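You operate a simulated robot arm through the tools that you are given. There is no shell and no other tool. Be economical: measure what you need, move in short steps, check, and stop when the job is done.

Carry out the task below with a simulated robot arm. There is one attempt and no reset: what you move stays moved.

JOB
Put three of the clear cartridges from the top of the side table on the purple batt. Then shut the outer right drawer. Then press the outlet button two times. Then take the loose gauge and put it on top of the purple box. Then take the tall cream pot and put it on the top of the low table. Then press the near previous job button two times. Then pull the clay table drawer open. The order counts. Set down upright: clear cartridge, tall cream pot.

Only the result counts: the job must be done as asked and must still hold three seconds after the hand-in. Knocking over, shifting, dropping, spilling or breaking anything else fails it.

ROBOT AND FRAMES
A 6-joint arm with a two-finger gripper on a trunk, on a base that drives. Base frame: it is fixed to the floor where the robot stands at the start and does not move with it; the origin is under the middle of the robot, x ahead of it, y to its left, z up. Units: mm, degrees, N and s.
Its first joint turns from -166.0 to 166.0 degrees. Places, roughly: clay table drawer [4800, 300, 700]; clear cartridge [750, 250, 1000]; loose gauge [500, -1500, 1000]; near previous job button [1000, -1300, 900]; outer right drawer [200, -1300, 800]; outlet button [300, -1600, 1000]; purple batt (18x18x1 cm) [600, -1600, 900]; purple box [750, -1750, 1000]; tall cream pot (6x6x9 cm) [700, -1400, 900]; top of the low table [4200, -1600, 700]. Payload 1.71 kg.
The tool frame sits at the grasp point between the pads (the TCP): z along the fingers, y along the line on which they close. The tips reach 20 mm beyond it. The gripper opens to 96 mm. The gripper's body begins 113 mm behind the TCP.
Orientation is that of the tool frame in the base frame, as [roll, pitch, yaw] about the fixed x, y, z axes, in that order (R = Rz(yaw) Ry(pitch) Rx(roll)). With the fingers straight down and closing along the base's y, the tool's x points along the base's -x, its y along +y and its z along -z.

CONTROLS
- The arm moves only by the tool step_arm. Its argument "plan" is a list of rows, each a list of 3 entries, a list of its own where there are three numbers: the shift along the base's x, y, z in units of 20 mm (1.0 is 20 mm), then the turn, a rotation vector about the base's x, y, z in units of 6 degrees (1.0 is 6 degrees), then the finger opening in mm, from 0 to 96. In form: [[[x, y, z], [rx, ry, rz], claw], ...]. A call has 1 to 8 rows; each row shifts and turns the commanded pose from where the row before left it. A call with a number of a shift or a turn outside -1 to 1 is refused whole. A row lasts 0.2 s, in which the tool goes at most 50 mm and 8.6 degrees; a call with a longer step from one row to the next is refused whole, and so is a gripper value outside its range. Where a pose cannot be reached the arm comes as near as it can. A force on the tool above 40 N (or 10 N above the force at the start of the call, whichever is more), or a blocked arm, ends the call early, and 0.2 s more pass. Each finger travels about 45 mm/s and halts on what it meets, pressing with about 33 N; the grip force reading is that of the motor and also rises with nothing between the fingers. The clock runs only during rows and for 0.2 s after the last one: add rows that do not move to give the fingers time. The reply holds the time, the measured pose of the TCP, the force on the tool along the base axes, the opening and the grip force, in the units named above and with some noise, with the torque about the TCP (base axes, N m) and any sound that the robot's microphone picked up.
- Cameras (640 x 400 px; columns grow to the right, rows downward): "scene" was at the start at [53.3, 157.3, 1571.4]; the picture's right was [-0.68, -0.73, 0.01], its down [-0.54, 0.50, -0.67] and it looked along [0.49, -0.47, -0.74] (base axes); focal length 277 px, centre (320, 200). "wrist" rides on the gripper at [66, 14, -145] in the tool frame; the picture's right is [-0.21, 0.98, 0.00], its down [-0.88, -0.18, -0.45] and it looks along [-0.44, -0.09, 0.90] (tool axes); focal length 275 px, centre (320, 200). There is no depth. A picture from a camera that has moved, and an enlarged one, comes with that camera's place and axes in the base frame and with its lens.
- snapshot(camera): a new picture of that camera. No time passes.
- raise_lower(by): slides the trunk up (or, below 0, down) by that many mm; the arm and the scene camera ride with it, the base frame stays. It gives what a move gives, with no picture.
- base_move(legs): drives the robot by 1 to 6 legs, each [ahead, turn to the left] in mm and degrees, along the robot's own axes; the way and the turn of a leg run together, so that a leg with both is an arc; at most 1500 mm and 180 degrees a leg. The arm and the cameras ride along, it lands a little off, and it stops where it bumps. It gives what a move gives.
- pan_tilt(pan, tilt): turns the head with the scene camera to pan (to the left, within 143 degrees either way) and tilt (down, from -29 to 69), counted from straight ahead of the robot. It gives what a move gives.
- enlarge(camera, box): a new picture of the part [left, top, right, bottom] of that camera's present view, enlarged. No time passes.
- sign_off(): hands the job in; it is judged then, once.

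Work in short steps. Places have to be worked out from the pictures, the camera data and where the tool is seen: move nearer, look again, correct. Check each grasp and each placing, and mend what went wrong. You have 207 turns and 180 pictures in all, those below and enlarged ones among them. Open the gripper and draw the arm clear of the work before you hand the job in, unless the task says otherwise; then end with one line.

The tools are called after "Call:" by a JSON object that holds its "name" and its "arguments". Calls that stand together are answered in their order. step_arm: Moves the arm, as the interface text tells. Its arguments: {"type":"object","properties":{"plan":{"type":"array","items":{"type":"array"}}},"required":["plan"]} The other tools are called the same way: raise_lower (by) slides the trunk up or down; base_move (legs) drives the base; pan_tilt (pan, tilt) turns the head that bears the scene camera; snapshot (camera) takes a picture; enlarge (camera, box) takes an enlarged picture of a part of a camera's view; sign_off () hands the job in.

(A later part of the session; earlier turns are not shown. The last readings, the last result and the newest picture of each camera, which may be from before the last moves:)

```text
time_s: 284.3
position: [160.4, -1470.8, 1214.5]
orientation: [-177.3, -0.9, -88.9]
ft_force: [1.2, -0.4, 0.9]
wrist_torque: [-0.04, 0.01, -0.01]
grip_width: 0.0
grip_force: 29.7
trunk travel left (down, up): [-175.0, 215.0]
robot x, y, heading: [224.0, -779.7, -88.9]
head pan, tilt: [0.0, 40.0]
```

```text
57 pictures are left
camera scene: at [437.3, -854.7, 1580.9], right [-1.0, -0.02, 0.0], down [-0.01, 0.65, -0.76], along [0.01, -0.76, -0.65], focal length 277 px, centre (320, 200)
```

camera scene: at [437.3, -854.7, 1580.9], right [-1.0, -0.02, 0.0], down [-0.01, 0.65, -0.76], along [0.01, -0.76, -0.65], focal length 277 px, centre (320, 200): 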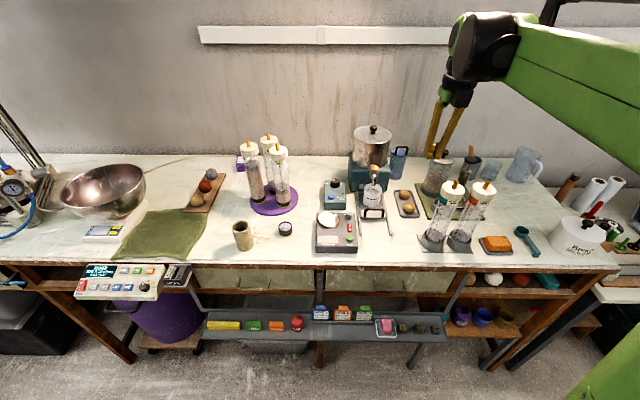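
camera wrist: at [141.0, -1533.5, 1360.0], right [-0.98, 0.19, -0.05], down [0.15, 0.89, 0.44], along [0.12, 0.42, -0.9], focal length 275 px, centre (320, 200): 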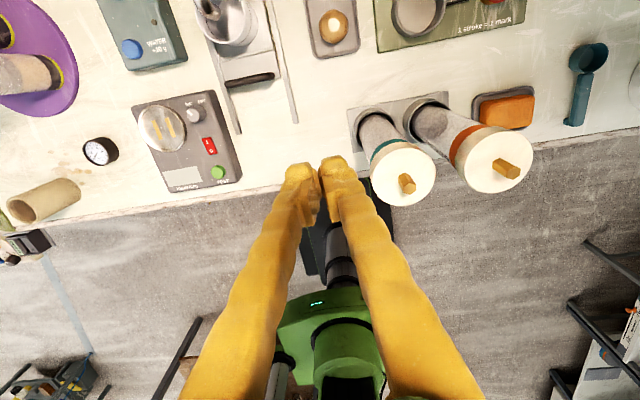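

The tool is at its yaw limit; I unwind it +180° to the usual forward-looking attitude while moving to x≈275.

Call:
{"name": "step_arm", "arguments": {"plan": [[[0.2, 0, 0], [0, 0, 1], 0], [[0.2, 0, 0], [0, 0, 1], 0], [[0.2, 0, 0], [0, 0, 1], 0], [[0.2, 0, 0], [0, 0, 1], 0], [[0.2, 0, 0], [0, 0, 1], 0], [[0.2, 0, 0], [0, 0, 1], 0], [[0.2, 0, 0], [0, 0, 1], 0], [[0.2, 0, 0], [0, 0, 1], 0]]}}

Call:
{"name": "step_arm", "arguments": {"plan": [[[0.2, 0, 0], [0, 0, 1], 0], [[0.2, 0, 0], [0, 0, 1], 0], [[0.2, 0, 0], [0, 0, 1], 0], [[0.2, 0, 0], [0, 0, 1], 0], [[0.2, 0, 0], [0, 0, 1], 0], [[0.2, 0, 0], [0, 0, 1], 0], [[0.2, 0, 0], [0, 0, 1], 0], [[0.2, 0, 0], [0, 0, 1], 0]]}}

Call:
{"name": "step_arm", "arguments": {"plan": [[[0.2, 0, 0], [0, 0, 1], 0], [[0.2, 0, 0], [0, 0, 1], 0], [[0.2, 0, 0], [0, 0, 1], 0], [[0.2, 0, 0], [0, 0, 1], 0], [[0.2, 0, 0], [0, 0, 1], 0], [[0.2, 0, 0], [0, 0, 1], 0], [[0.2, 0, 0], [0, 0, 1], 0], [[0.2, 0, 0], [0, 0, 1], 0]]}}

Call:
{"name": "step_arm", "arguments": {"plan": [[[0.2, 0, 0], [0, 0, 1], 0], [[0, 0, 0], [0, 0, 1], 0], [[0, 0, 0], [0, 0, 1], 0], [[0, 0, 0], [0, 0, 1], 0], [[0, 0, 0], [0, 0, 1], 0], [[0, 0, 0], [0, 0, 0.8], 0], [[0, 0, 0], [0, 0, 0], 0], [[0, 0, 0], [0, 0, 0], 0]]}}

Call:
{"name": "snapshot", "arguments": {"camera": "wrist"}}

```text
time_s: 286.1
position: [193.0, -1469.9, 1213.7]
orientation: [-177.2, -1.0, -40.8]
ft_force: [0.0, -0.2, 0.2]
wrist_torque: [0.02, 0.03, -0.03]
grip_width: 0.0
grip_force: 29.2
trunk travel left (down, up): [-175.0, 215.0]
robot x, y, heading: [226.9, -782.5, -88.6]
head pan, tilt: [0.0, 40.0]
```

```text
time_s: 287.9
position: [225.1, -1470.2, 1215.2]
orientation: [-177.3, -1.0, 7.2]
ft_force: [-0.5, 0.0, -0.4]
wrist_torque: [-0.01, -0.01, -0.03]
grip_width: 0.0
grip_force: 29.2
trunk travel left (down, up): [-175.0, 215.0]
robot x, y, heading: [223.2, -783.4, -88.9]
head pan, tilt: [0.0, 40.0]
```

```text
time_s: 289.7
position: [256.7, -1471.6, 1214.7]
orientation: [-177.3, -1.0, 55.2]
ft_force: [0.3, 0.2, -0.2]
wrist_torque: [0.0, -0.03, 0.02]
grip_width: 0.0
grip_force: 29.4
trunk travel left (down, up): [-175.0, 215.0]
robot x, y, heading: [224.6, -777.5, -88.7]
head pan, tilt: [0.0, 40.0]
```

```text
time_s: 291.5
position: [260.5, -1470.2, 1214.6]
orientation: [-177.4, -1.1, 90.0]
ft_force: [0.1, -0.5, 0.0]
wrist_torque: [-0.04, 0.0, 0.01]
grip_width: 0.0
grip_force: 29.3
trunk travel left (down, up): [-175.0, 215.0]
robot x, y, heading: [226.8, -783.1, -88.9]
head pan, tilt: [0.0, 40.0]
```

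```text
56 pictures are left
camera wrist: at [280.4, -1406.8, 1360.0], right [0.98, -0.21, -0.05], down [-0.16, -0.88, 0.44], along [-0.13, -0.42, -0.9], focal length 275 px, centre (320, 200)
```

wrist: 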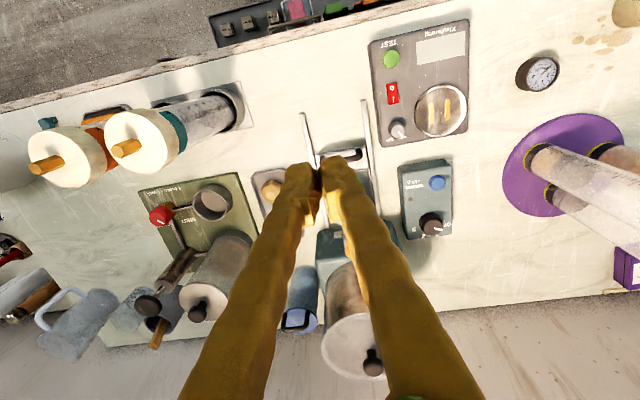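

The button is hidden behind the fingers; I zoom the scene camera for triangulation with the earlier low view.

Call:
{"name": "enlarge", "arguments": {"camera": "scene", "box": [320, 110, 440, 250]}}

```text
2.86 times, centred on (380, 180) of scene
camera zoom: at [437.4, -854.8, 1580.9], right [-1.0, -0.02, 0.0], down [-0.01, 0.65, -0.76], along [0.01, -0.76, -0.65], focal length 791 px, centre (149, 257)
```

zoom: 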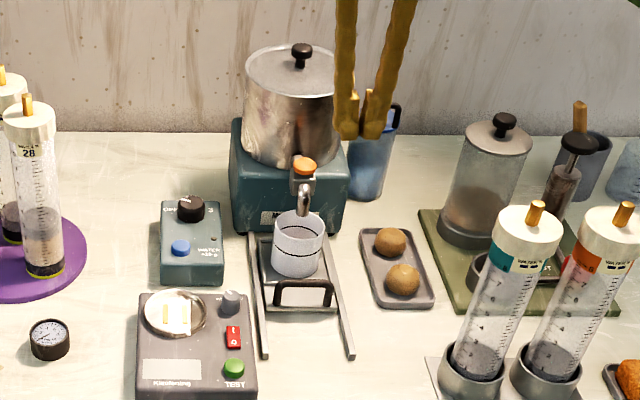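

I open the fingers to see the button between them.

Call:
{"name": "step_arm", "arguments": {"plan": [[[0, -0.5, 0], [0, 0, 0], 60], [[0, -0.5, 0], [0, 0, 0], 96], [[0, 0, 0], [0, 0, 0], 96], [[0, 0, 0], [0, 0, 0], 96], [[0, 0, 0], [0, 0, 0], 96], [[0, 0, 0], [0, 0, 0], 96], [[0, 0, 0], [0, 0, 0], 96]]}}

Call:
{"name": "snapshot", "arguments": {"camera": "wrist"}}

```text
time_s: 293.1
position: [259.9, -1492.5, 1214.5]
orientation: [-177.3, -1.1, 89.9]
ft_force: [-0.2, -0.3, 0.8]
wrist_torque: [0.06, 0.0, -0.03]
grip_width: 96.3
grip_force: 0.0
trunk travel left (down, up): [-175.0, 215.0]
robot x, y, heading: [223.7, -780.4, -88.7]
head pan, tilt: [0.0, 40.0]
```

```text
54 pictures are left
camera wrist: at [280.1, -1428.0, 1361.2], right [0.98, -0.21, -0.05], down [-0.17, -0.88, 0.44], along [-0.13, -0.42, -0.9], focal length 275 px, centre (320, 200)
```

wrist: 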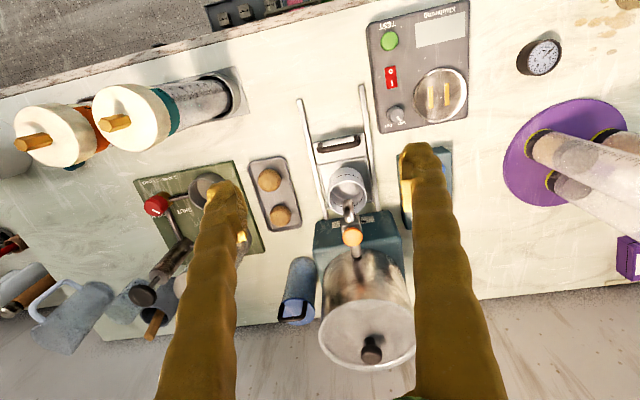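

Button refined to ≈(263, −1642, 1038). I close, straighten the tool and move above it.

Call:
{"name": "step_arm", "arguments": {"plan": [[[0, -1, 0], [-0.18, -0.45, 0], 50], [[0, -1, 0], [0, 0, 0], 20], [[0, -1, 0], [0, 0, 0], 0], [[0, -1, 0], [0, 0, 0], 0], [[0, -1, 0], [0, 0, 0], 0], [[0, -1, 0], [0, 0, 0], 0], [[0.1, -1, 0], [0, 0, 0], 0], [[0, -0.5, 0], [0, 0, 0], 0]]}}

Call:
{"name": "step_arm", "arguments": {"plan": [[[0, 0, -1], [0, 0, 0], 0], [[0, 0, -1], [0, 0, 0], 0], [[0, 0, -1], [0, 0, 0], 0], [[0, 0, -1], [0, 0, 0], 0], [[0, 0, -1], [0, 0, 0], 0], [[0, 0, 0], [0, 0, 0], 0], [[0, 0, 0], [0, 0, 0], 0]]}}

Call:
{"name": "snapshot", "arguments": {"camera": "wrist"}}

Call:
{"name": "enlarge", "arguments": {"camera": "scene", "box": [320, 90, 440, 230]}}

```text
time_s: 294.9
position: [262.1, -1640.2, 1213.4]
orientation: [179.9, -0.1, 89.9]
ft_force: [0.3, -0.2, 0.2]
wrist_torque: [0.02, -0.02, 0.03]
grip_width: 0.0
grip_force: 29.4
trunk travel left (down, up): [-175.0, 215.0]
robot x, y, heading: [228.3, -780.7, -88.8]
head pan, tilt: [0.0, 40.0]
```

```text
time_s: 296.5
position: [264.3, -1640.8, 1115.5]
orientation: [179.9, -0.1, 89.9]
ft_force: [0.6, -0.3, -0.4]
wrist_torque: [-0.01, 0.01, 0.0]
grip_width: 0.3
grip_force: 29.3
trunk travel left (down, up): [-175.0, 215.0]
robot x, y, heading: [228.0, -780.0, -88.8]
head pan, tilt: [0.0, 40.0]
```

```text
53 pictures are left
camera wrist: at [276.4, -1574.1, 1260.1], right [0.98, -0.21, 0.0], down [-0.19, -0.88, 0.44], along [-0.09, -0.44, -0.9], focal length 275 px, centre (320, 200)
```

wrist: 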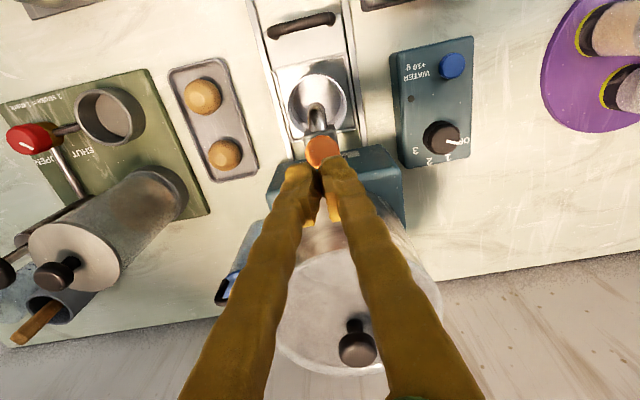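

```text
2.86 times, centred on (380, 160) of scene
camera zoom: at [437.4, -854.9, 1580.9], right [-1.0, -0.02, 0.0], down [-0.01, 0.65, -0.76], along [0.01, -0.76, -0.65], focal length 791 px, centre (149, 314)
```

zoom: 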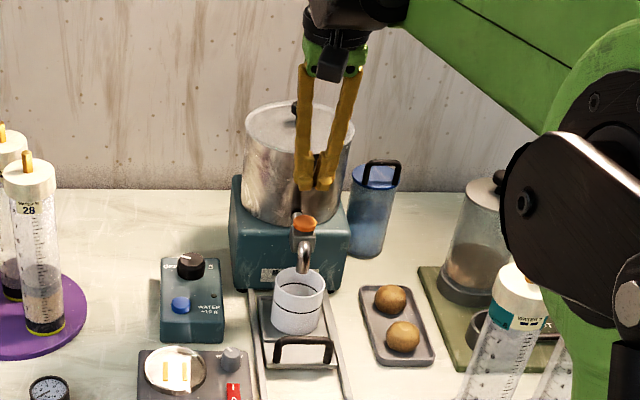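

Button now triangulates to (265, −1635, 1046). I centre on it and descend to just above.

Call:
{"name": "step_arm", "arguments": {"plan": [[[0.12, 0.28, -0.7], [0, 0, 0], 0], [[0, 0, -0.7], [0, 0, 0], 0], [[0, 0, -0.6], [0, 0, 0], 0], [[0, 0, 0], [0, 0, 0], 0], [[0, 0, 0], [0, 0, 0], 0]]}}

Call:
{"name": "enlarge", "arguments": {"camera": "scene", "box": [340, 110, 420, 210]}}

Call:
{"name": "snapshot", "arguments": {"camera": "wrist"}}

```text
time_s: 297.7
position: [263.9, -1634.2, 1075.2]
orientation: [179.9, 0.0, 89.9]
ft_force: [0.0, 0.1, 0.3]
wrist_torque: [0.0, -0.01, 0.0]
grip_width: 0.5
grip_force: 28.9
trunk travel left (down, up): [-175.0, 215.0]
robot x, y, heading: [227.5, -781.9, -89.0]
head pan, tilt: [0.0, 40.0]
```

```text
4.00 times, centred on (380, 160) of scene
camera zoom: at [437.4, -854.9, 1580.9], right [-1.0, -0.02, 0.0], down [-0.01, 0.65, -0.76], along [0.01, -0.76, -0.65], focal length 1107 px, centre (80, 360)
```

zoom: 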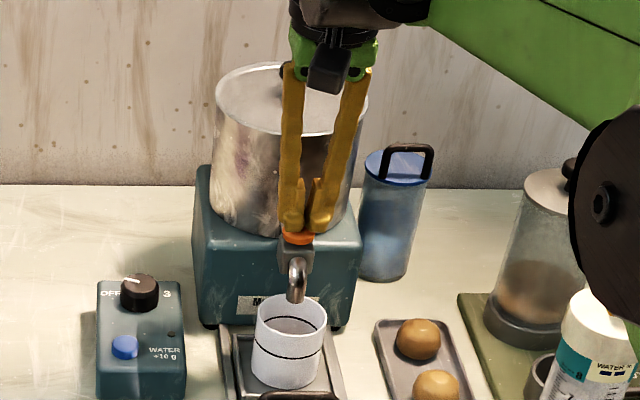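

```text
50 pictures are left
camera wrist: at [277.0, -1567.9, 1220.7], right [0.98, -0.21, 0.0], down [-0.19, -0.88, 0.44], along [-0.09, -0.44, -0.9], focal length 275 px, centre (320, 200)
```

wrist: 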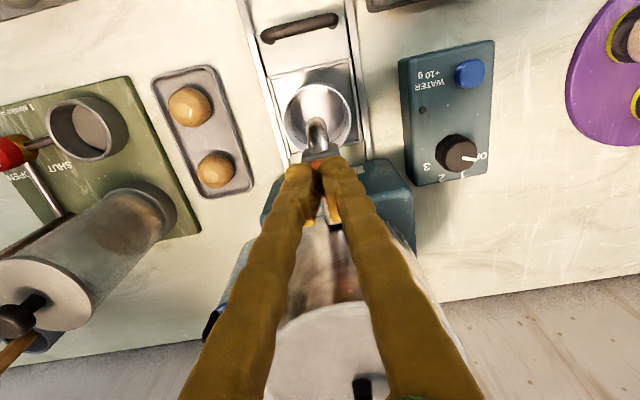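

Tips sit right over the button. Press slowly.

Call:
{"name": "step_arm", "arguments": {"plan": [[[0.2, 0, -0.2], [0, 0, 0], 0], [[0, 0, -0.15], [0, 0, 0], 0], [[0, 0, 0], [0, 0, 0], 0]]}}

Call:
{"name": "step_arm", "arguments": {"plan": [[[0, 0, -0.15], [0, 0, 0], 0], [[0, 0, 0], [0, 0, 0], 0]]}}

```text
time_s: 298.5
position: [268.8, -1635.0, 1067.6]
orientation: [179.9, -0.1, 90.0]
ft_force: [-1.0, -0.1, 2.6]
wrist_torque: [-0.01, 0.01, 0.0]
grip_width: 5.8
grip_force: 29.5
trunk travel left (down, up): [-175.0, 215.0]
robot x, y, heading: [225.7, -778.1, -88.6]
head pan, tilt: [0.0, 40.0]
heard: click
```

```text
time_s: 299.1
position: [268.6, -1634.9, 1065.0]
orientation: [179.9, 0.1, 89.9]
ft_force: [0.5, -0.6, 7.6]
wrist_torque: [-0.03, 0.02, 0.0]
grip_width: 6.3
grip_force: 29.5
trunk travel left (down, up): [-175.0, 215.0]
robot x, y, heading: [227.8, -782.2, -88.9]
head pan, tilt: [0.0, 40.0]
```

One click heard. I rise clear to release, then press once more.

Call:
{"name": "step_arm", "arguments": {"plan": [[[0, 0, 0.4], [0, 0, 0], 0], [[0, 0, 0.5], [0, 0, 0], 0], [[0, 0, 0], [0, 0, 0], 0], [[0, 0, 0], [0, 0, 0], 0]]}}

Call:
{"name": "step_arm", "arguments": {"plan": [[[0, 0, -0.3], [0, 0, 0], 0], [[0, 0, -0.3], [0, 0, 0], 0], [[0, 0, -0.25], [0, 0, 0], 0], [[0, 0, 0], [0, 0, 0], 0]]}}

```text
time_s: 300.1
position: [269.7, -1635.9, 1082.7]
orientation: [179.9, 0.1, 90.0]
ft_force: [1.0, 1.1, 0.0]
wrist_torque: [0.01, 0.01, -0.01]
grip_width: 0.0
grip_force: 29.2
trunk travel left (down, up): [-175.0, 215.0]
robot x, y, heading: [223.0, -781.9, -88.8]
head pan, tilt: [0.0, 40.0]
```

```text
time_s: 301.1
position: [269.7, -1636.0, 1065.5]
orientation: [179.9, 0.0, 89.9]
ft_force: [-1.4, -1.4, 6.0]
wrist_torque: [-0.03, 0.06, -0.01]
grip_width: 6.0
grip_force: 29.5
trunk travel left (down, up): [-175.0, 215.0]
robot x, y, heading: [223.5, -781.2, -88.7]
head pan, tilt: [0.0, 40.0]
heard: click
```

Second click heard. I rise, retract, and relocate the robot to x≈600 for the gauge and box.

Call:
{"name": "step_arm", "arguments": {"plan": [[[0, 0, 0.6], [0, 0, 0], 0], [[0, 0, 1], [0, 0, 0], 0], [[0, 0, 1], [0, 0, 0], 0], [[0, 0, 1], [0, 0, 0], 0], [[0, 0, 1], [0, 0, 0], 0], [[0, 0.7, 1], [0, 0, 0], 0], [[0, 1, 1], [0, 0, 0], 20], [[0, 1, 0.3], [0, 0, 0], 40]]}}

Call:
{"name": "step_arm", "arguments": {"plan": [[[0, 1, 0], [0, 0, 0], 60], [[0, 1, 0], [0, 0, 0], 70], [[0, 1, 0], [0, 0, 0], 70], [[0, 1, 0], [0, 0, 0], 70], [[0, 1, 0], [0, 0, 0], 70], [[0, 1, 0], [0, 0, 0], 70], [[0, 1, 0], [0, 0, 0], 70], [[0, 1, 0], [0, 0, 0], 70]]}}

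Call:
{"name": "step_arm", "arguments": {"plan": [[[0, 1, 0], [0, 0, 0], 70], [[0, 1, 0], [0, 0, 0], 70], [[0, 1, 0], [0, 0, 0], 70], [[0, 1, 0], [0, 0, 0], 70]]}}

Call:
{"name": "snapshot", "arguments": {"camera": "scene"}}

Call:
{"name": "base_move", "arguments": {"legs": [[-215, 0], [0, 89], [390, 0], [0, -90], [310, 0]]}}

Call:
{"name": "step_arm", "arguments": {"plan": [[[0, 0, 0], [0, 0, 0], 70], [[0, 0, 0], [0, 0, 0], 70], [[0, 0, 0], [0, 0, 0], 70], [[0, 0, 0], [0, 0, 0], 70], [[0, 0, 0], [0, 0, 0], 70]]}}

Call:
{"name": "snapshot", "arguments": {"camera": "wrist"}}

```text
time_s: 302.9
position: [268.2, -1580.3, 1204.2]
orientation: [180.0, -0.1, 90.0]
ft_force: [0.2, 0.8, 0.1]
wrist_torque: [0.04, -0.03, 0.03]
grip_width: 40.1
grip_force: 0.0
trunk travel left (down, up): [-175.0, 215.0]
robot x, y, heading: [226.0, -783.6, -88.9]
head pan, tilt: [0.0, 40.0]
```

```text
time_s: 304.7
position: [269.0, -1421.8, 1205.1]
orientation: [180.0, 0.1, 89.8]
ft_force: [1.2, 0.2, -0.1]
wrist_torque: [0.02, 0.01, 0.0]
grip_width: 70.1
grip_force: 0.1
trunk travel left (down, up): [-175.0, 215.0]
robot x, y, heading: [220.7, -783.0, -88.7]
head pan, tilt: [0.0, 40.0]
```

```text
time_s: 305.7
position: [268.5, -1341.1, 1203.5]
orientation: [179.9, -0.1, 90.0]
ft_force: [0.2, -0.2, -1.0]
wrist_torque: [0.01, -0.02, 0.0]
grip_width: 70.0
grip_force: 0.0
trunk travel left (down, up): [-175.0, 215.0]
robot x, y, heading: [225.0, -783.9, -89.0]
head pan, tilt: [0.0, 40.0]
```

```text
49 pictures are left
camera scene: at [437.4, -855.0, 1580.9], right [-1.0, -0.02, 0.0], down [-0.01, 0.65, -0.76], along [0.01, -0.76, -0.65], focal length 277 px, centre (320, 200)
```

scene: 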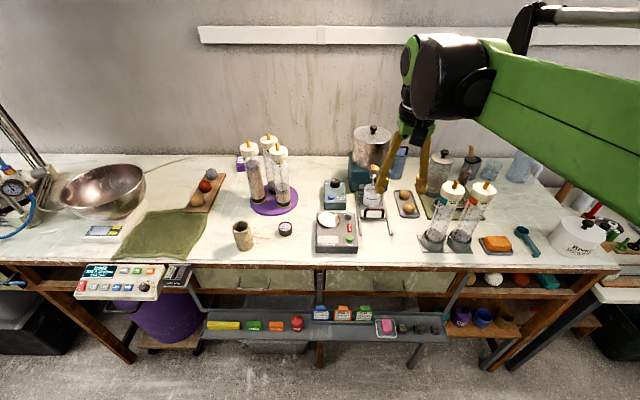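

```text
time_s: 324.8
position: [687.5, -1418.8, 1203.1]
orientation: [179.8, 0.0, 91.9]
ft_force: [0.6, 0.5, 0.6]
wrist_torque: [0.01, 0.0, -0.02]
grip_width: 70.1
grip_force: 0.0
trunk travel left (down, up): [-175.0, 215.0]
robot x, y, heading: [624.3, -858.6, -86.8]
head pan, tilt: [0.0, 40.0]
```

```text
time_s: 326.0
position: [687.0, -1405.2, 1210.2]
orientation: [179.8, 0.7, 91.9]
ft_force: [-0.5, -0.7, -0.3]
wrist_torque: [-0.04, -0.02, 0.02]
grip_width: 70.0
grip_force: 0.1
trunk travel left (down, up): [-175.0, 215.0]
robot x, y, heading: [625.4, -863.7, -86.8]
head pan, tilt: [0.0, 40.0]
```

```text
48 pictures are left
camera wrist: at [696.5, -1335.7, 1354.2], right [0.98, -0.17, 0.0], down [-0.16, -0.88, 0.46], along [-0.08, -0.45, -0.89], focal length 275 px, centre (320, 200)
```

wrist: 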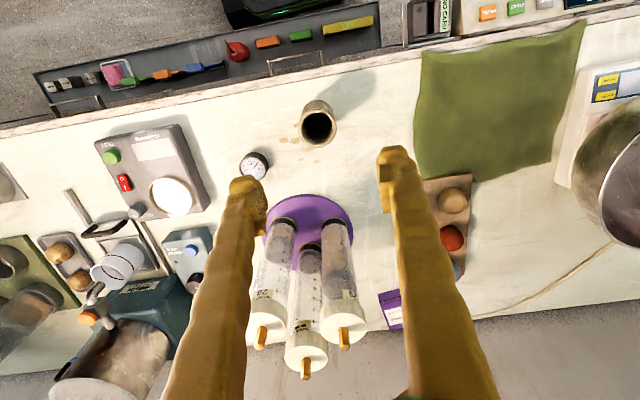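

Gauge at about (559, −1475); pot at (683, −1416). I move above the gauge and look closer.

Call:
{"name": "step_arm", "arguments": {"plan": [[[-0.9, -0.4, 0], [0.1, 0, -0.3], 70], [[-0.9, -0.4, 0], [0, 0, 0], 70], [[-0.9, -0.4, 0], [0, 0, 0], 70], [[-0.9, -0.4, -0.6], [0, 0, 0], 70], [[-0.9, -0.4, -1], [0, 0, 0], 70], [[-0.9, -0.4, -1], [0, 0, 0], 70], [[-0.9, -0.4, -1], [0, 0, 0], 70], [[0, -0.4, -1], [0, 0, 0], 70]]}}

Call:
{"name": "step_arm", "arguments": {"plan": [[[0, 0, -1], [0, 0, 0], 70], [[0, 0, -1], [0, 0, 0], 70], [[0, 0, 0], [0, 0, 0], 70], [[0, 0, 0], [0, 0, 0], 70]]}}

Call:
{"name": "snapshot", "arguments": {"camera": "wrist"}}

Call:
{"name": "snapshot", "arguments": {"camera": "scene"}}

```text
time_s: 327.8
position: [560.0, -1461.6, 1118.1]
orientation: [179.9, 0.2, 90.1]
ft_force: [0.8, 0.3, -0.4]
wrist_torque: [0.0, -0.01, -0.01]
grip_width: 70.1
grip_force: 0.1
trunk travel left (down, up): [-175.0, 215.0]
robot x, y, heading: [626.0, -858.5, -87.0]
head pan, tilt: [0.0, 40.0]
```

```text
time_s: 328.8
position: [561.1, -1464.9, 1078.5]
orientation: [179.9, 0.2, 90.1]
ft_force: [-0.5, 0.4, 0.3]
wrist_torque: [-0.02, -0.01, 0.01]
grip_width: 69.6
grip_force: 0.0
trunk travel left (down, up): [-175.0, 215.0]
robot x, y, heading: [626.2, -861.2, -86.9]
head pan, tilt: [0.0, 40.0]
```

```text
47 pictures are left
camera wrist: at [573.0, -1397.3, 1223.2], right [0.98, -0.2, 0.0], down [-0.18, -0.87, 0.45], along [-0.09, -0.44, -0.89], focal length 275 px, centre (320, 200)
```

wrist: 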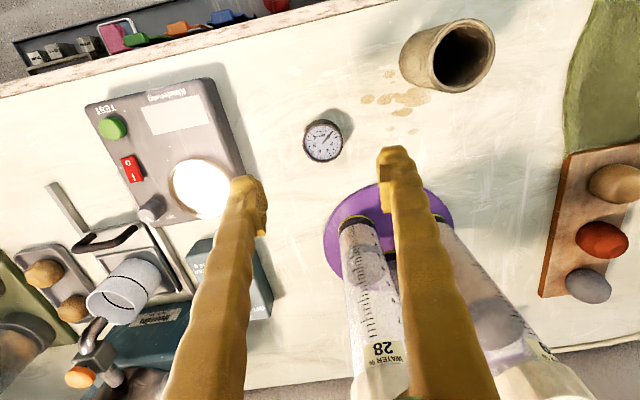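

```text
46 pictures are left
camera scene: at [838.6, -926.1, 1580.9], right [-1.0, -0.06, 0.0], down [-0.04, 0.65, -0.76], along [0.04, -0.75, -0.65], focal length 277 px, centre (320, 200)
```

scene: 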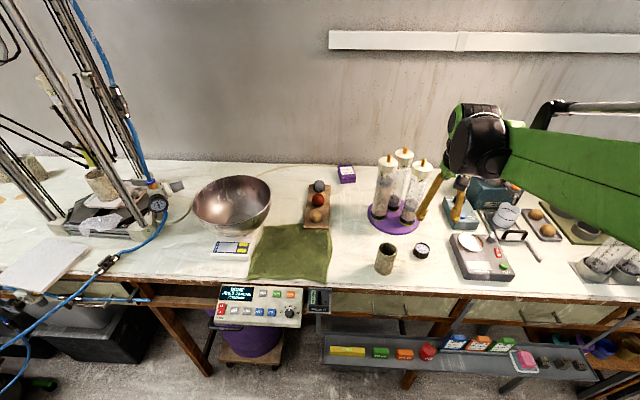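

Gauge top at (560.5, −1475, 917), 45 mm wide. Descending to TCP z≈922.

Call:
{"name": "step_arm", "arguments": {"plan": [[[0, -0.5, -1], [0, 0, 0], 70], [[0, 0, -1], [0, 0, 0], 70], [[0, 0, -1], [0, 0, 0], 70], [[0, 0, -1], [0, 0, 0], 70], [[0, 0, -1], [0, 0, 0], 70], [[0, 0, -1], [0, 0, 0], 70], [[0, 0, 0], [0, 0, 0], 70], [[0, 0, 0], [0, 0, 0], 70]]}}

Call:
{"name": "snapshot", "arguments": {"camera": "wrist"}}

```text
time_s: 330.6
position: [558.1, -1475.8, 960.8]
orientation: [180.0, 0.3, 90.2]
ft_force: [0.6, 0.1, 1.1]
wrist_torque: [0.03, 0.01, 0.01]
grip_width: 69.7
grip_force: 0.1
trunk travel left (down, up): [-175.0, 215.0]
robot x, y, heading: [620.7, -859.7, -86.6]
head pan, tilt: [0.0, 40.0]
```

```text
45 pictures are left
camera wrist: at [572.1, -1408.8, 1105.1], right [0.98, -0.2, 0.0], down [-0.18, -0.87, 0.45], along [-0.09, -0.44, -0.89], focal length 275 px, centre (320, 200)
```

wrist: 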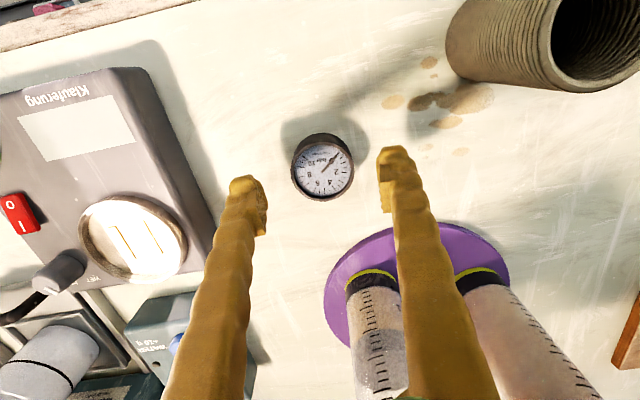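

Centred. Lowering the last 38 mm and closing gently.

Call:
{"name": "step_arm", "arguments": {"plan": [[[0.1, 0, -0.8], [0, 0, 0], 70], [[0, 0, -0.6], [0, 0, 0], 70], [[0, 0, -0.4], [0, 0, 0], 70], [[0, 0, -0.1], [0, 0, 0], 70], [[0, 0, 0], [0, 0, 0], 30], [[0, 0, 0], [0, 0, 0], 30], [[0, 0, 0], [0, 0, 0], 30], [[0, 0, 0], [0, 0, 0], 30]]}}

Call:
{"name": "snapshot", "arguments": {"camera": "wrist"}}

```text
time_s: 332.4
position: [563.3, -1475.0, 919.5]
orientation: [179.8, 0.3, 90.2]
ft_force: [-0.3, -0.3, -0.2]
wrist_torque: [-0.04, -0.01, -0.02]
grip_width: 43.4
grip_force: 33.3
trunk travel left (down, up): [-175.0, 215.0]
robot x, y, heading: [621.9, -857.4, -86.8]
head pan, tilt: [0.0, 40.0]
```

```text
44 pictures are left
camera wrist: at [575.1, -1408.4, 1065.6], right [0.98, -0.2, 0.0], down [-0.18, -0.87, 0.45], along [-0.09, -0.44, -0.89], focal length 275 px, centre (320, 200)
```

wrist: 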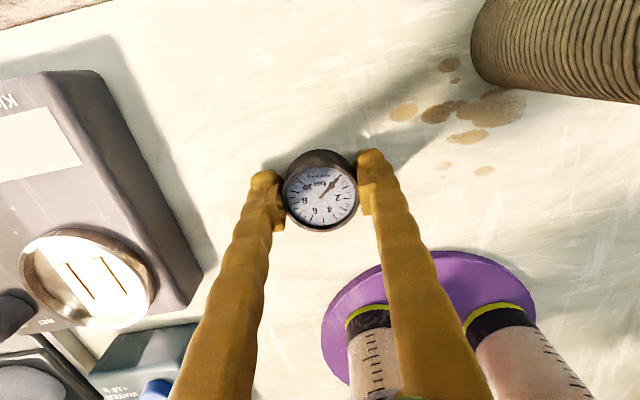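

Gauge gripped (43 mm). I lift it high (above the cartridges' tops), shift to x≈770, then drive 100 closer since the box is far back (≈(773, −1825)).

Call:
{"name": "step_arm", "arguments": {"plan": [[[0, 0, 0.5], [0, 0, 0], 30], [[0, 0, 1], [0, 0, 0], 30], [[0, 0, 1], [0, 0, 0], 30], [[0, 0, 1], [0, 0, 0], 30], [[0, 0, 1], [0, 0, 0], 30], [[0.7, 0.5, 1], [0, 0, 0], 30], [[1, 0.5, 1], [0, 0, 0], 30], [[1, 0.5, 1], [0, 0, 0], 30]]}}

Call:
{"name": "step_arm", "arguments": {"plan": [[[1, 0, 1], [0, 0, 0], 30], [[1, 0, 1], [0, 0, 0], 30], [[1, 0, 1], [0, 0, 0], 30], [[1, 0, 1], [0, 0, 0], 30], [[1, 0, 1], [0, 0, 0], 30], [[1, 0, 1], [0, 0, 0], 30], [[1, 0, 0.5], [0, 0, 0], 30], [[0.7, 0, 0], [0, 0, 0], 30]]}}

Call:
{"name": "base_move", "arguments": {"legs": [[100, 0]]}}

Call:
{"name": "step_arm", "arguments": {"plan": [[[0, 0, 0], [0, 0, 0], 30], [[0, 0, 0], [0, 0, 0], 30], [[0, 0, 0], [0, 0, 0], 30], [[0, 0, 0], [0, 0, 0], 30], [[0, 0, 0], [0, 0, 0], 30]]}}

Call:
{"name": "snapshot", "arguments": {"camera": "wrist"}}

```text
time_s: 334.2
position: [617.2, -1446.1, 1071.3]
orientation: [179.9, 0.2, 90.1]
ft_force: [0.5, -0.5, -1.7]
wrist_torque: [0.01, -0.05, -0.01]
grip_width: 43.4
grip_force: 32.4
trunk travel left (down, up): [-175.0, 215.0]
robot x, y, heading: [625.0, -858.3, -86.9]
head pan, tilt: [0.0, 40.0]
```

```text
time_s: 336.0
position: [769.8, -1443.8, 1201.5]
orientation: [179.8, 0.2, 90.0]
ft_force: [0.4, 0.2, -0.8]
wrist_torque: [0.03, -0.03, 0.01]
grip_width: 43.2
grip_force: 32.3
trunk travel left (down, up): [-175.0, 215.0]
robot x, y, heading: [623.1, -862.4, -86.5]
head pan, tilt: [0.0, 40.0]
```

```text
time_s: 337.3
position: [773.6, -1545.3, 1201.6]
orientation: [179.9, 0.3, 90.1]
ft_force: [-0.7, -0.5, -0.7]
wrist_torque: [-0.01, 0.01, 0.02]
grip_width: 43.3
grip_force: 33.0
trunk travel left (down, up): [-175.0, 215.0]
robot x, y, heading: [630.8, -961.7, -87.0]
head pan, tilt: [0.0, 40.0]
```

```text
time_s: 338.5
position: [774.1, -1527.3, 1207.9]
orientation: [179.8, 1.0, 90.1]
ft_force: [-0.3, 0.8, 0.0]
wrist_torque: [-0.03, -0.02, 0.01]
grip_width: 42.8
grip_force: 32.7
trunk travel left (down, up): [-175.0, 215.0]
robot x, y, heading: [629.4, -959.4, -86.8]
head pan, tilt: [0.0, 40.0]
```

```text
43 pictures are left
camera wrist: at [786.0, -1458.5, 1353.0], right [0.98, -0.2, 0.01], down [-0.18, -0.87, 0.46], along [-0.09, -0.45, -0.89], focal length 275 px, centre (320, 200)
```

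wrist: 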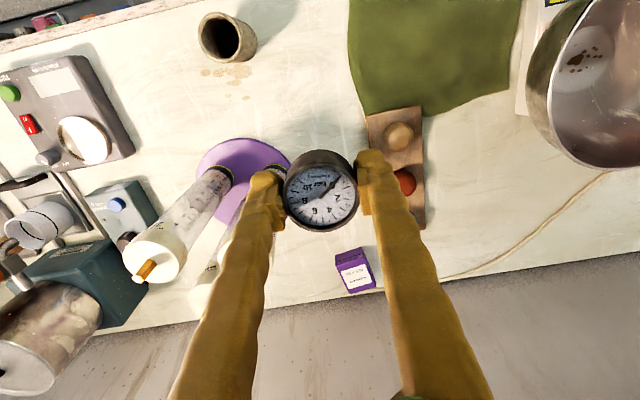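

The box's labelled top is around (787, −1840). I advance to y≈−1800 and re-measure.

Call:
{"name": "step_arm", "arguments": {"plan": [[[0, -0.8, 0], [0.15, 0, 0], 30], [[0, -1, 0], [0, 0, 0], 30], [[0, -1, 0], [0, 0, 0], 30], [[0, -1, 0], [0, 0, 0], 30], [[0, -1, 0], [0, 0, 0], 30], [[0, -1, 0], [0, 0, 0], 30], [[0, -1, 0], [0, 0, 0], 30], [[0, -1, 0], [0, 0, 0], 30]]}}

Call:
{"name": "step_arm", "arguments": {"plan": [[[0.1, -1, 0], [0, 0, 0], 30], [[0.1, -1, 0], [0, 0, 0], 30], [[0.1, -1, 0], [0, 0, 0], 30], [[0, -1, -0.5], [0, 0, 0], 30], [[0, -0.7, -1], [0, 0, 0], 30], [[0, 0, -1], [0, 0, 0], 30], [[0, 0, 0], [0, 0, 0], 30], [[0, 0, 0], [0, 0, 0], 30]]}}

Call:
{"name": "snapshot", "arguments": {"camera": "wrist"}}

Call:
{"name": "snapshot", "arguments": {"camera": "scene"}}

```text
time_s: 340.3
position: [771.9, -1683.0, 1209.4]
orientation: [179.9, 0.2, 90.0]
ft_force: [0.2, 0.1, -0.8]
wrist_torque: [-0.02, 0.01, -0.02]
grip_width: 43.4
grip_force: 33.2
trunk travel left (down, up): [-175.0, 215.0]
robot x, y, heading: [632.2, -960.7, -86.9]
head pan, tilt: [0.0, 40.0]
```

```text
time_s: 342.1
position: [779.6, -1777.6, 1158.4]
orientation: [179.9, 0.3, 90.1]
ft_force: [0.5, -0.4, -0.4]
wrist_torque: [0.0, 0.01, 0.03]
grip_width: 43.0
grip_force: 33.0
trunk travel left (down, up): [-175.0, 215.0]
robot x, y, heading: [630.9, -958.7, -86.8]
head pan, tilt: [0.0, 40.0]
```

```text
42 pictures are left
camera wrist: at [792.4, -1710.7, 1303.4], right [0.98, -0.2, 0.0], down [-0.18, -0.88, 0.45], along [-0.09, -0.44, -0.89], focal length 275 px, centre (320, 200)
```

wrist: 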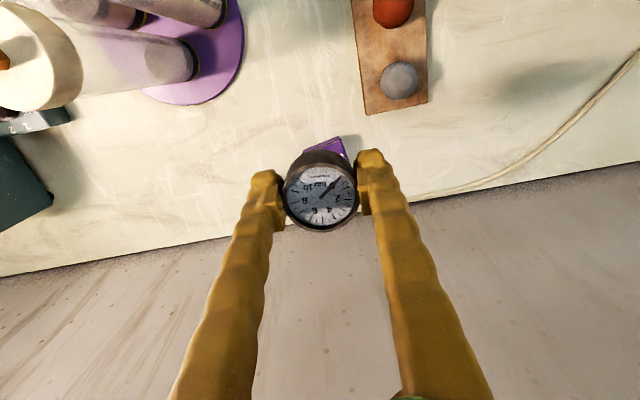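

```text
41 pictures are left
camera scene: at [844.3, -1027.6, 1580.9], right [-1.0, -0.06, 0.0], down [-0.04, 0.65, -0.76], along [0.04, -0.75, -0.65], focal length 277 px, centre (320, 200)
```

scene: 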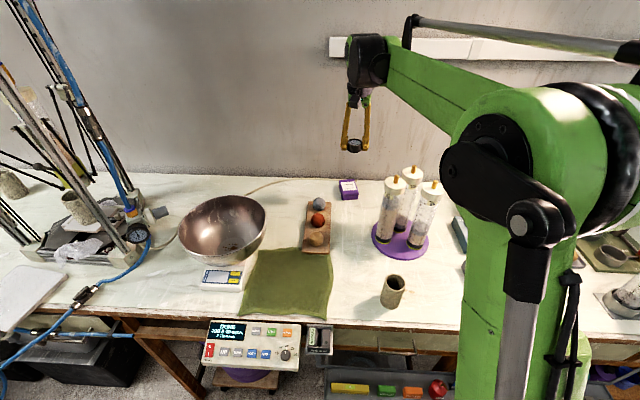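

Box front edge runs (742,−1826)–(802,−1814), so its top centre is ≈(782, −1843). I move over it and lower to z≈1025.

Call:
{"name": "step_arm", "arguments": {"plan": [[[0, -0.9, 0], [0, 0, 0], 30], [[0.1, -0.9, 0], [0, 0, 0], 30], [[0, -0.8, 0], [0, 0, 0], 30], [[0, -0.6, -0.5], [0, 0, 0], 30], [[0, 0, -1], [0, 0, 0], 30], [[0, 0, -1], [0, 0, 0], 30], [[0, 0, -1], [0, 0, 0], 30], [[0, 0, -1], [0, 0, 0], 30]]}}

Call:
{"name": "step_arm", "arguments": {"plan": [[[0, 0, -1], [0, 0, 0], 30], [[0, 0, -1], [0, 0, 0], 30], [[0, 0, 0], [0, 0, 0], 30], [[0, 0, 0], [0, 0, 0], 30]]}}

Call:
{"name": "snapshot", "arguments": {"camera": "wrist"}}

Call:
{"name": "enlarge", "arguments": {"camera": "scene", "box": [300, 110, 400, 210]}}

```text
time_s: 343.9
position: [781.3, -1840.1, 1068.6]
orientation: [179.9, 0.3, 90.1]
ft_force: [0.2, 0.1, 0.1]
wrist_torque: [0.01, -0.03, 0.02]
grip_width: 42.9
grip_force: 33.0
trunk travel left (down, up): [-175.0, 215.0]
robot x, y, heading: [629.7, -957.5, -86.9]
head pan, tilt: [0.0, 40.0]
```

```text
time_s: 344.9
position: [782.2, -1841.1, 1028.6]
orientation: [179.9, 0.2, 90.0]
ft_force: [0.1, 0.2, -1.3]
wrist_torque: [0.0, 0.01, -0.05]
grip_width: 43.3
grip_force: 33.0
trunk travel left (down, up): [-175.0, 215.0]
robot x, y, heading: [628.6, -962.4, -86.9]
head pan, tilt: [0.0, 40.0]
```

```text
40 pictures are left
camera wrist: at [793.5, -1773.2, 1173.4], right [0.98, -0.21, 0.0], down [-0.18, -0.88, 0.45], along [-0.09, -0.44, -0.89], focal length 275 px, centre (320, 200)
```

wrist: 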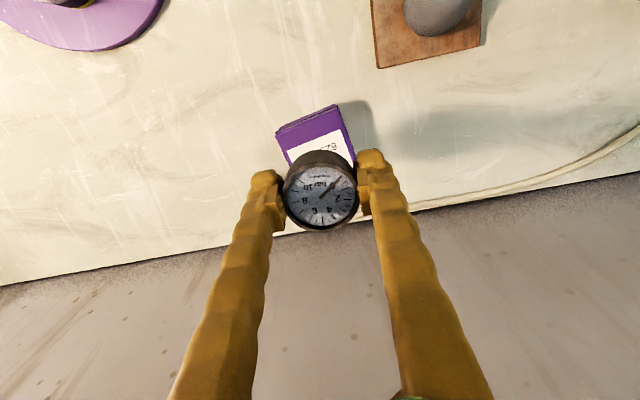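

```text
4.00 times, centred on (350, 160) of scene
camera zoom: at [844.3, -1027.7, 1580.9], right [-1.0, -0.06, 0.0], down [-0.04, 0.65, -0.76], along [0.04, -0.75, -0.65], focal length 1107 px, centre (200, 360)
```

zoom: 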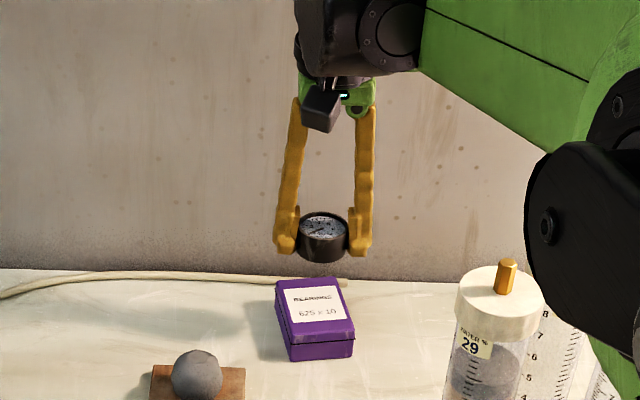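

The box is ~65×90×30 mm, so its top centre is nearer (779, −1860). I shift −15 in y and lower to z≈966.

Call:
{"name": "step_arm", "arguments": {"plan": [[[-0.1, -0.8, 0], [0, 0, 0], 30], [[0, 0, -0.9], [0, 0, 0], 30], [[0, 0, -0.9], [0, 0, 0], 30], [[0, 0, -0.8], [0, 0, 0], 30], [[0, 0, -0.5], [0, 0, 0], 30], [[0, 0, 0], [0, 0, 0], 30], [[0, 0, 0], [0, 0, 0], 30]]}}

Call:
{"name": "enlarge", "arguments": {"camera": "scene", "box": [310, 130, 390, 210]}}

```text
time_s: 346.5
position: [778.8, -1857.5, 965.3]
orientation: [179.9, 0.2, 90.1]
ft_force: [-0.2, 0.3, -0.4]
wrist_torque: [0.0, 0.01, 0.01]
grip_width: 42.9
grip_force: 33.3
trunk travel left (down, up): [-175.0, 215.0]
robot x, y, heading: [631.5, -961.6, -86.9]
head pan, tilt: [0.0, 40.0]
```

```text
5.00 times, centred on (350, 170) of scene
camera zoom: at [844.3, -1027.8, 1580.9], right [-1.0, -0.06, 0.0], down [-0.04, 0.65, -0.76], along [0.04, -0.75, -0.65], focal length 1384 px, centre (170, 350)
```

zoom: 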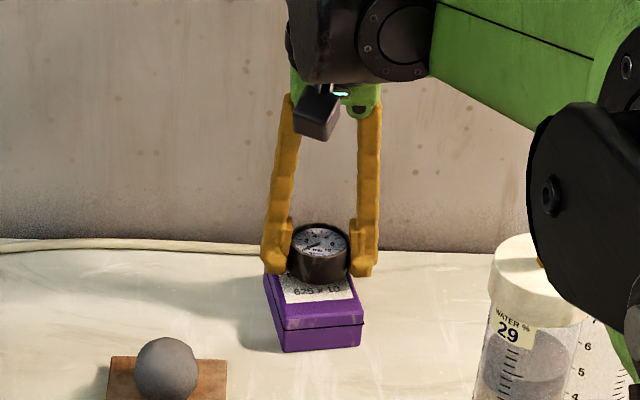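

Looks well placed. Creeping down to contact.

Call:
{"name": "step_arm", "arguments": {"plan": [[[0, 0, -0.15], [0, 0, 0], 30], [[0, 0, -0.15], [0, 0, 0], 30], [[0, 0, 0], [0, 0, 0], 30]]}}

Call:
{"name": "step_arm", "arguments": {"plan": [[[0, 0, -0.12], [0, 0, 0], 30], [[0, 0, 0], [0, 0, 0], 30]]}}

Call:
{"name": "step_arm", "arguments": {"plan": [[[0, 0, -0.1], [0, 0, 0], 30], [[0, 0, 0], [0, 0, 0], 30]]}}

```text
time_s: 347.3
position: [779.0, -1857.2, 961.0]
orientation: [179.9, 0.2, 90.1]
ft_force: [-0.1, -0.3, -0.6]
wrist_torque: [0.03, -0.02, 0.04]
grip_width: 42.9
grip_force: 33.0
trunk travel left (down, up): [-175.0, 215.0]
robot x, y, heading: [626.9, -960.3, -86.8]
head pan, tilt: [0.0, 40.0]
```

```text
time_s: 347.9
position: [779.4, -1856.3, 957.9]
orientation: [179.9, 0.2, 90.1]
ft_force: [0.6, 0.8, -1.0]
wrist_torque: [-0.01, -0.02, -0.01]
grip_width: 43.2
grip_force: 32.8
trunk travel left (down, up): [-175.0, 215.0]
robot x, y, heading: [627.2, -961.2, -86.8]
head pan, tilt: [0.0, 40.0]
```

```text
time_s: 348.5
position: [779.5, -1856.6, 957.8]
orientation: [179.9, 0.2, 90.1]
ft_force: [0.1, -0.1, -1.0]
wrist_torque: [0.0, 0.0, -0.03]
grip_width: 43.2
grip_force: 32.9
trunk travel left (down, up): [-175.0, 215.0]
robot x, y, heading: [623.3, -962.3, -86.7]
head pan, tilt: [0.0, 40.0]
```

Call:
{"name": "step_arm", "arguments": {"plan": [[[0, 0, -0.1], [0, 0, 0], 30], [[0, 0, 0], [0, 0, 0], 30]]}}

Call:
{"name": "step_arm", "arguments": {"plan": [[[0, 0, -0.1], [0, 0, 0], 30], [[0, 0, 0], [0, 0, 0], 30]]}}

```text
time_s: 349.1
position: [778.7, -1856.9, 955.5]
orientation: [179.8, 0.2, 90.1]
ft_force: [0.9, -5.9, 15.1]
wrist_torque: [-0.16, 0.01, 0.04]
grip_width: 43.0
grip_force: 32.7
trunk travel left (down, up): [-175.0, 215.0]
robot x, y, heading: [627.7, -961.1, -86.7]
head pan, tilt: [0.0, 40.0]
```

```text
time_s: 349.7
position: [779.9, -1854.4, 955.2]
orientation: [179.9, 0.3, 90.1]
ft_force: [1.0, -8.0, 38.1]
wrist_torque: [-0.22, 0.15, 0.11]
grip_width: 42.9
grip_force: 33.4
trunk travel left (down, up): [-175.0, 215.0]
robot x, y, heading: [629.1, -960.1, -86.6]
head pan, tilt: [0.0, 40.0]
```

Contact on the box. I relieve the push 2 mm and open, then rise.

Call:
{"name": "step_arm", "arguments": {"plan": [[[0, 0, 0.1], [0, 0, 0], 30], [[0, 0, 0], [0, 0, 0], 30], [[0, 0, 0], [0, 0, 0], 48], [[0, 0, 0], [0, 0, 0], 58], [[0, 0, 0], [0, 0, 0], 64], [[0, 0, 0], [0, 0, 0], 64]]}}

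Call:
{"name": "step_arm", "arguments": {"plan": [[[0, 0, 0.5], [0, 0, 0], 64], [[0, 0, 1], [0, 0, 0], 64], [[0, 0, 1], [0, 0, 0], 64], [[0, 0, 1], [0, 0, 0], 64], [[0, 0, 1], [0, 0, 0], 64], [[0, 0, 1], [0, 0, 0], 64]]}}

Call:
{"name": "enlarge", "arguments": {"camera": "scene", "box": [310, 130, 390, 210]}}

Call:
{"name": "snapshot", "arguments": {"camera": "wrist"}}

```text
time_s: 351.1
position: [780.3, -1856.6, 954.6]
orientation: [179.9, 0.1, 90.1]
ft_force: [0.4, 0.1, -0.3]
wrist_torque: [-0.04, -0.01, -0.04]
grip_width: 64.1
grip_force: 0.1
trunk travel left (down, up): [-175.0, 215.0]
robot x, y, heading: [629.1, -962.3, -87.0]
head pan, tilt: [0.0, 40.0]
```

```text
time_s: 352.5
position: [780.6, -1857.8, 1066.5]
orientation: [179.9, 0.2, 90.1]
ft_force: [0.3, -0.8, -0.8]
wrist_torque: [0.01, -0.03, -0.01]
grip_width: 63.9
grip_force: 0.0
trunk travel left (down, up): [-175.0, 215.0]
robot x, y, heading: [633.4, -961.2, -86.9]
head pan, tilt: [0.0, 40.0]
```

```text
5.00 times, centred on (350, 170) of scene
camera zoom: at [844.2, -1027.7, 1580.9], right [-1.0, -0.06, 0.0], down [-0.04, 0.65, -0.76], along [0.04, -0.75, -0.65], focal length 1384 px, centre (170, 350)
```

zoom: 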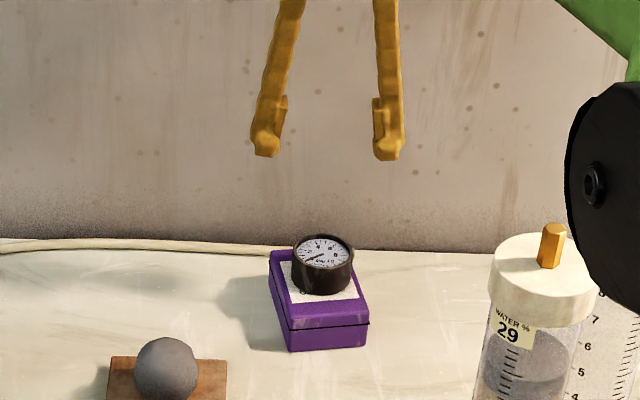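

```text
36 pictures are left
camera wrist: at [792.6, -1791.2, 1210.7], right [0.98, -0.21, 0.0], down [-0.18, -0.88, 0.45], along [-0.09, -0.44, -0.89], focal length 275 px, centre (320, 200)
```

wrist: 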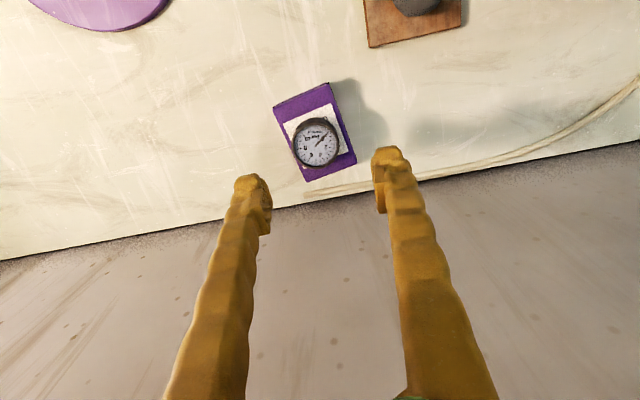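

Gauge rests on the box. Next the pot at ≈(683, −1416): I rise and come back over it.

Call:
{"name": "step_arm", "arguments": {"plan": [[[0, 0.5, 1], [0, 0, 0], 84], [[0, 1, 1], [0, 0, 0], 84], [[0, 1, 1], [0, 0, 0], 84], [[0, 1, 1], [0, 0, 0], 84], [[0, 1, 1], [0, 0, 0], 84], [[0, 1, 1], [0, 0, 0], 84], [[0, 1, 0.6], [0, 0, 0], 84], [[0, 1, 0], [0, 0, 0], 84]]}}

Call:
{"name": "step_arm", "arguments": {"plan": [[[0, 1, 0], [0, 0, 0], 84], [[0, 1, 0], [0, 0, 0], 84], [[0, 1, 0], [0, 0, 0], 84], [[0, 1, 0], [0, 0, 0], 84], [[0, 1, 0], [0, 0, 0], 84], [[0, 1, 0], [0, 0, 0], 84], [[0, 1, 0], [0, 0, 0], 84], [[0, 1, 0], [0, 0, 0], 84]]}}

Call:
{"name": "step_arm", "arguments": {"plan": [[[-0.9, 0.9, 0], [0, 0, 0], 84], [[-0.9, 0.9, 0], [0, 0, 0], 84], [[-0.9, 0.9, 0], [0, 0, 0], 84], [[-0.9, 0.9, 0], [0, 0, 0], 84], [[-0.9, 0.8, 0], [0, 0, 0], 84], [[0, 0, -1], [0, 0, 0], 84], [[0, 0, -1], [0, 0, 0], 84], [[0, 0, 0], [0, 0, 0], 84]]}}

Call:
{"name": "snapshot", "arguments": {"camera": "wrist"}}

```text
time_s: 354.3
position: [778.4, -1706.8, 1195.3]
orientation: [179.9, 0.2, 90.1]
ft_force: [-0.1, -0.1, 0.4]
wrist_torque: [0.02, 0.01, 0.0]
grip_width: 84.2
grip_force: 0.1
trunk travel left (down, up): [-175.0, 215.0]
robot x, y, heading: [628.8, -964.6, -86.6]
head pan, tilt: [0.0, 40.0]
```

```text
time_s: 356.1
position: [779.2, -1546.1, 1196.4]
orientation: [179.9, 0.2, 90.1]
ft_force: [0.9, 0.6, -0.3]
wrist_torque: [0.02, 0.02, -0.02]
grip_width: 84.2
grip_force: 0.0
trunk travel left (down, up): [-175.0, 215.0]
robot x, y, heading: [630.1, -955.9, -86.6]
head pan, tilt: [0.0, 40.0]
```

```text
time_s: 357.9
position: [689.4, -1461.8, 1158.7]
orientation: [179.9, 0.3, 90.1]
ft_force: [0.1, 0.3, -0.2]
wrist_torque: [-0.01, 0.0, 0.01]
grip_width: 83.9
grip_force: 0.1
trunk travel left (down, up): [-175.0, 215.0]
robot x, y, heading: [628.0, -959.8, -86.6]
head pan, tilt: [0.0, 40.0]
```

```text
35 pictures are left
camera wrist: at [701.3, -1394.8, 1303.1], right [0.98, -0.2, 0.0], down [-0.18, -0.88, 0.45], along [-0.09, -0.44, -0.89], focal length 275 px, centre (320, 200)
```

wrist: 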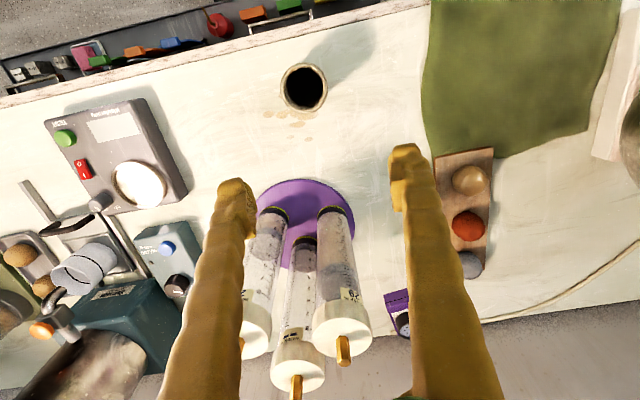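

Pot rim centre at (681, −1416). Moving over and descending.

Call:
{"name": "step_arm", "arguments": {"plan": [[[-0.15, 0.8, 0], [0, 0, 0], 84], [[-0.15, 0.8, 0], [0, 0, 0], 84], [[-0.1, 0.7, -0.5], [0, 0, 0], 84], [[0, 0, -1], [0, 0, 0], 84], [[0, 0, -1], [0, 0, 0], 84], [[0, 0, -1], [0, 0, 0], 84], [[0, 0, -1], [0, 0, 0], 84], [[0, 0, 0], [0, 0, 0], 84]]}}

Call:
{"name": "snapshot", "arguments": {"camera": "wrist"}}

```text
time_s: 359.7
position: [681.9, -1413.3, 1065.7]
orientation: [179.9, 0.3, 90.1]
ft_force: [-0.7, 0.3, -0.3]
wrist_torque: [0.01, 0.04, 0.01]
grip_width: 84.2
grip_force: 0.0
trunk travel left (down, up): [-175.0, 215.0]
robot x, y, heading: [635.1, -958.5, -86.9]
head pan, tilt: [0.0, 40.0]
```

```text
34 pictures are left
camera wrist: at [693.4, -1347.0, 1210.6], right [0.98, -0.2, 0.0], down [-0.18, -0.88, 0.45], along [-0.09, -0.44, -0.89], focal length 275 px, centre (320, 200)
```

wrist: 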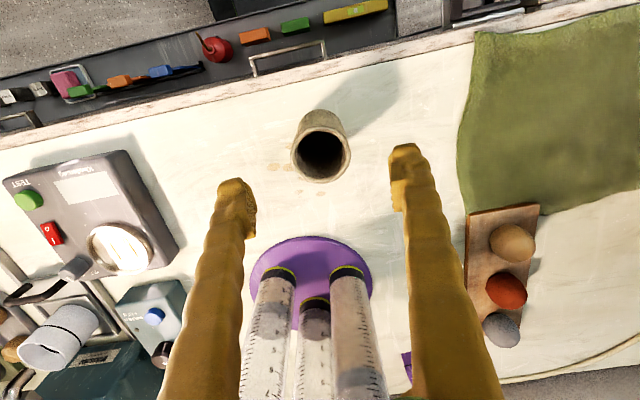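

Aligned. Descend to z≈962 and grip.

Call:
{"name": "step_arm", "arguments": {"plan": [[[0, -0.05, -1], [0, 0, 0], 84], [[0, 0, -1], [0, 0, 0], 84], [[0, 0, -1], [0, 0, 0], 84], [[0, 0, -1], [0, 0, 0], 84], [[0, 0, -0.8], [0, 0, 0], 84], [[0, 0, -0.4], [0, 0, 0], 84], [[0, 0, 0], [0, 0, 0], 84]]}}

Call:
{"name": "step_arm", "arguments": {"plan": [[[0, 0, 0], [0, 0, 0], 45], [[0, 0, 0], [0, 0, 0], 45], [[0, 0, 0], [0, 0, 0], 45], [[0, 0, 0], [0, 0, 0], 45], [[0, 0, 0.3], [0, 0, 0], 45], [[0, 0, 0.8], [0, 0, 0], 45], [[0, 0, 1], [0, 0, 0], 45], [[0, 0, 1], [0, 0, 0], 45]]}}

Call:
{"name": "snapshot", "arguments": {"camera": "wrist"}}

```text
time_s: 361.3
position: [681.2, -1413.9, 962.5]
orientation: [179.9, 0.1, 90.1]
ft_force: [-0.9, 0.0, 1.1]
wrist_torque: [-0.02, -0.01, 0.01]
grip_width: 83.9
grip_force: 0.1
trunk travel left (down, up): [-175.0, 215.0]
robot x, y, heading: [630.9, -960.7, -86.5]
head pan, tilt: [0.0, 40.0]
```

```text
time_s: 363.1
position: [679.6, -1414.7, 1026.8]
orientation: [179.9, 0.2, 90.1]
ft_force: [0.7, -0.4, -1.9]
wrist_torque: [0.02, 0.01, 0.0]
grip_width: 53.8
grip_force: 33.4
trunk travel left (down, up): [-175.0, 215.0]
robot x, y, heading: [628.3, -964.4, -86.8]
head pan, tilt: [0.0, 40.0]
```

```text
33 pictures are left
camera wrist: at [692.1, -1348.7, 1171.1], right [0.98, -0.21, 0.0], down [-0.18, -0.88, 0.45], along [-0.09, -0.44, -0.89], focal length 275 px, centre (320, 200)
```

wrist: 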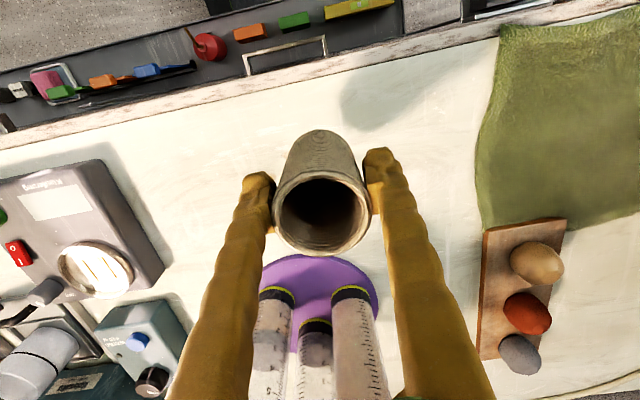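

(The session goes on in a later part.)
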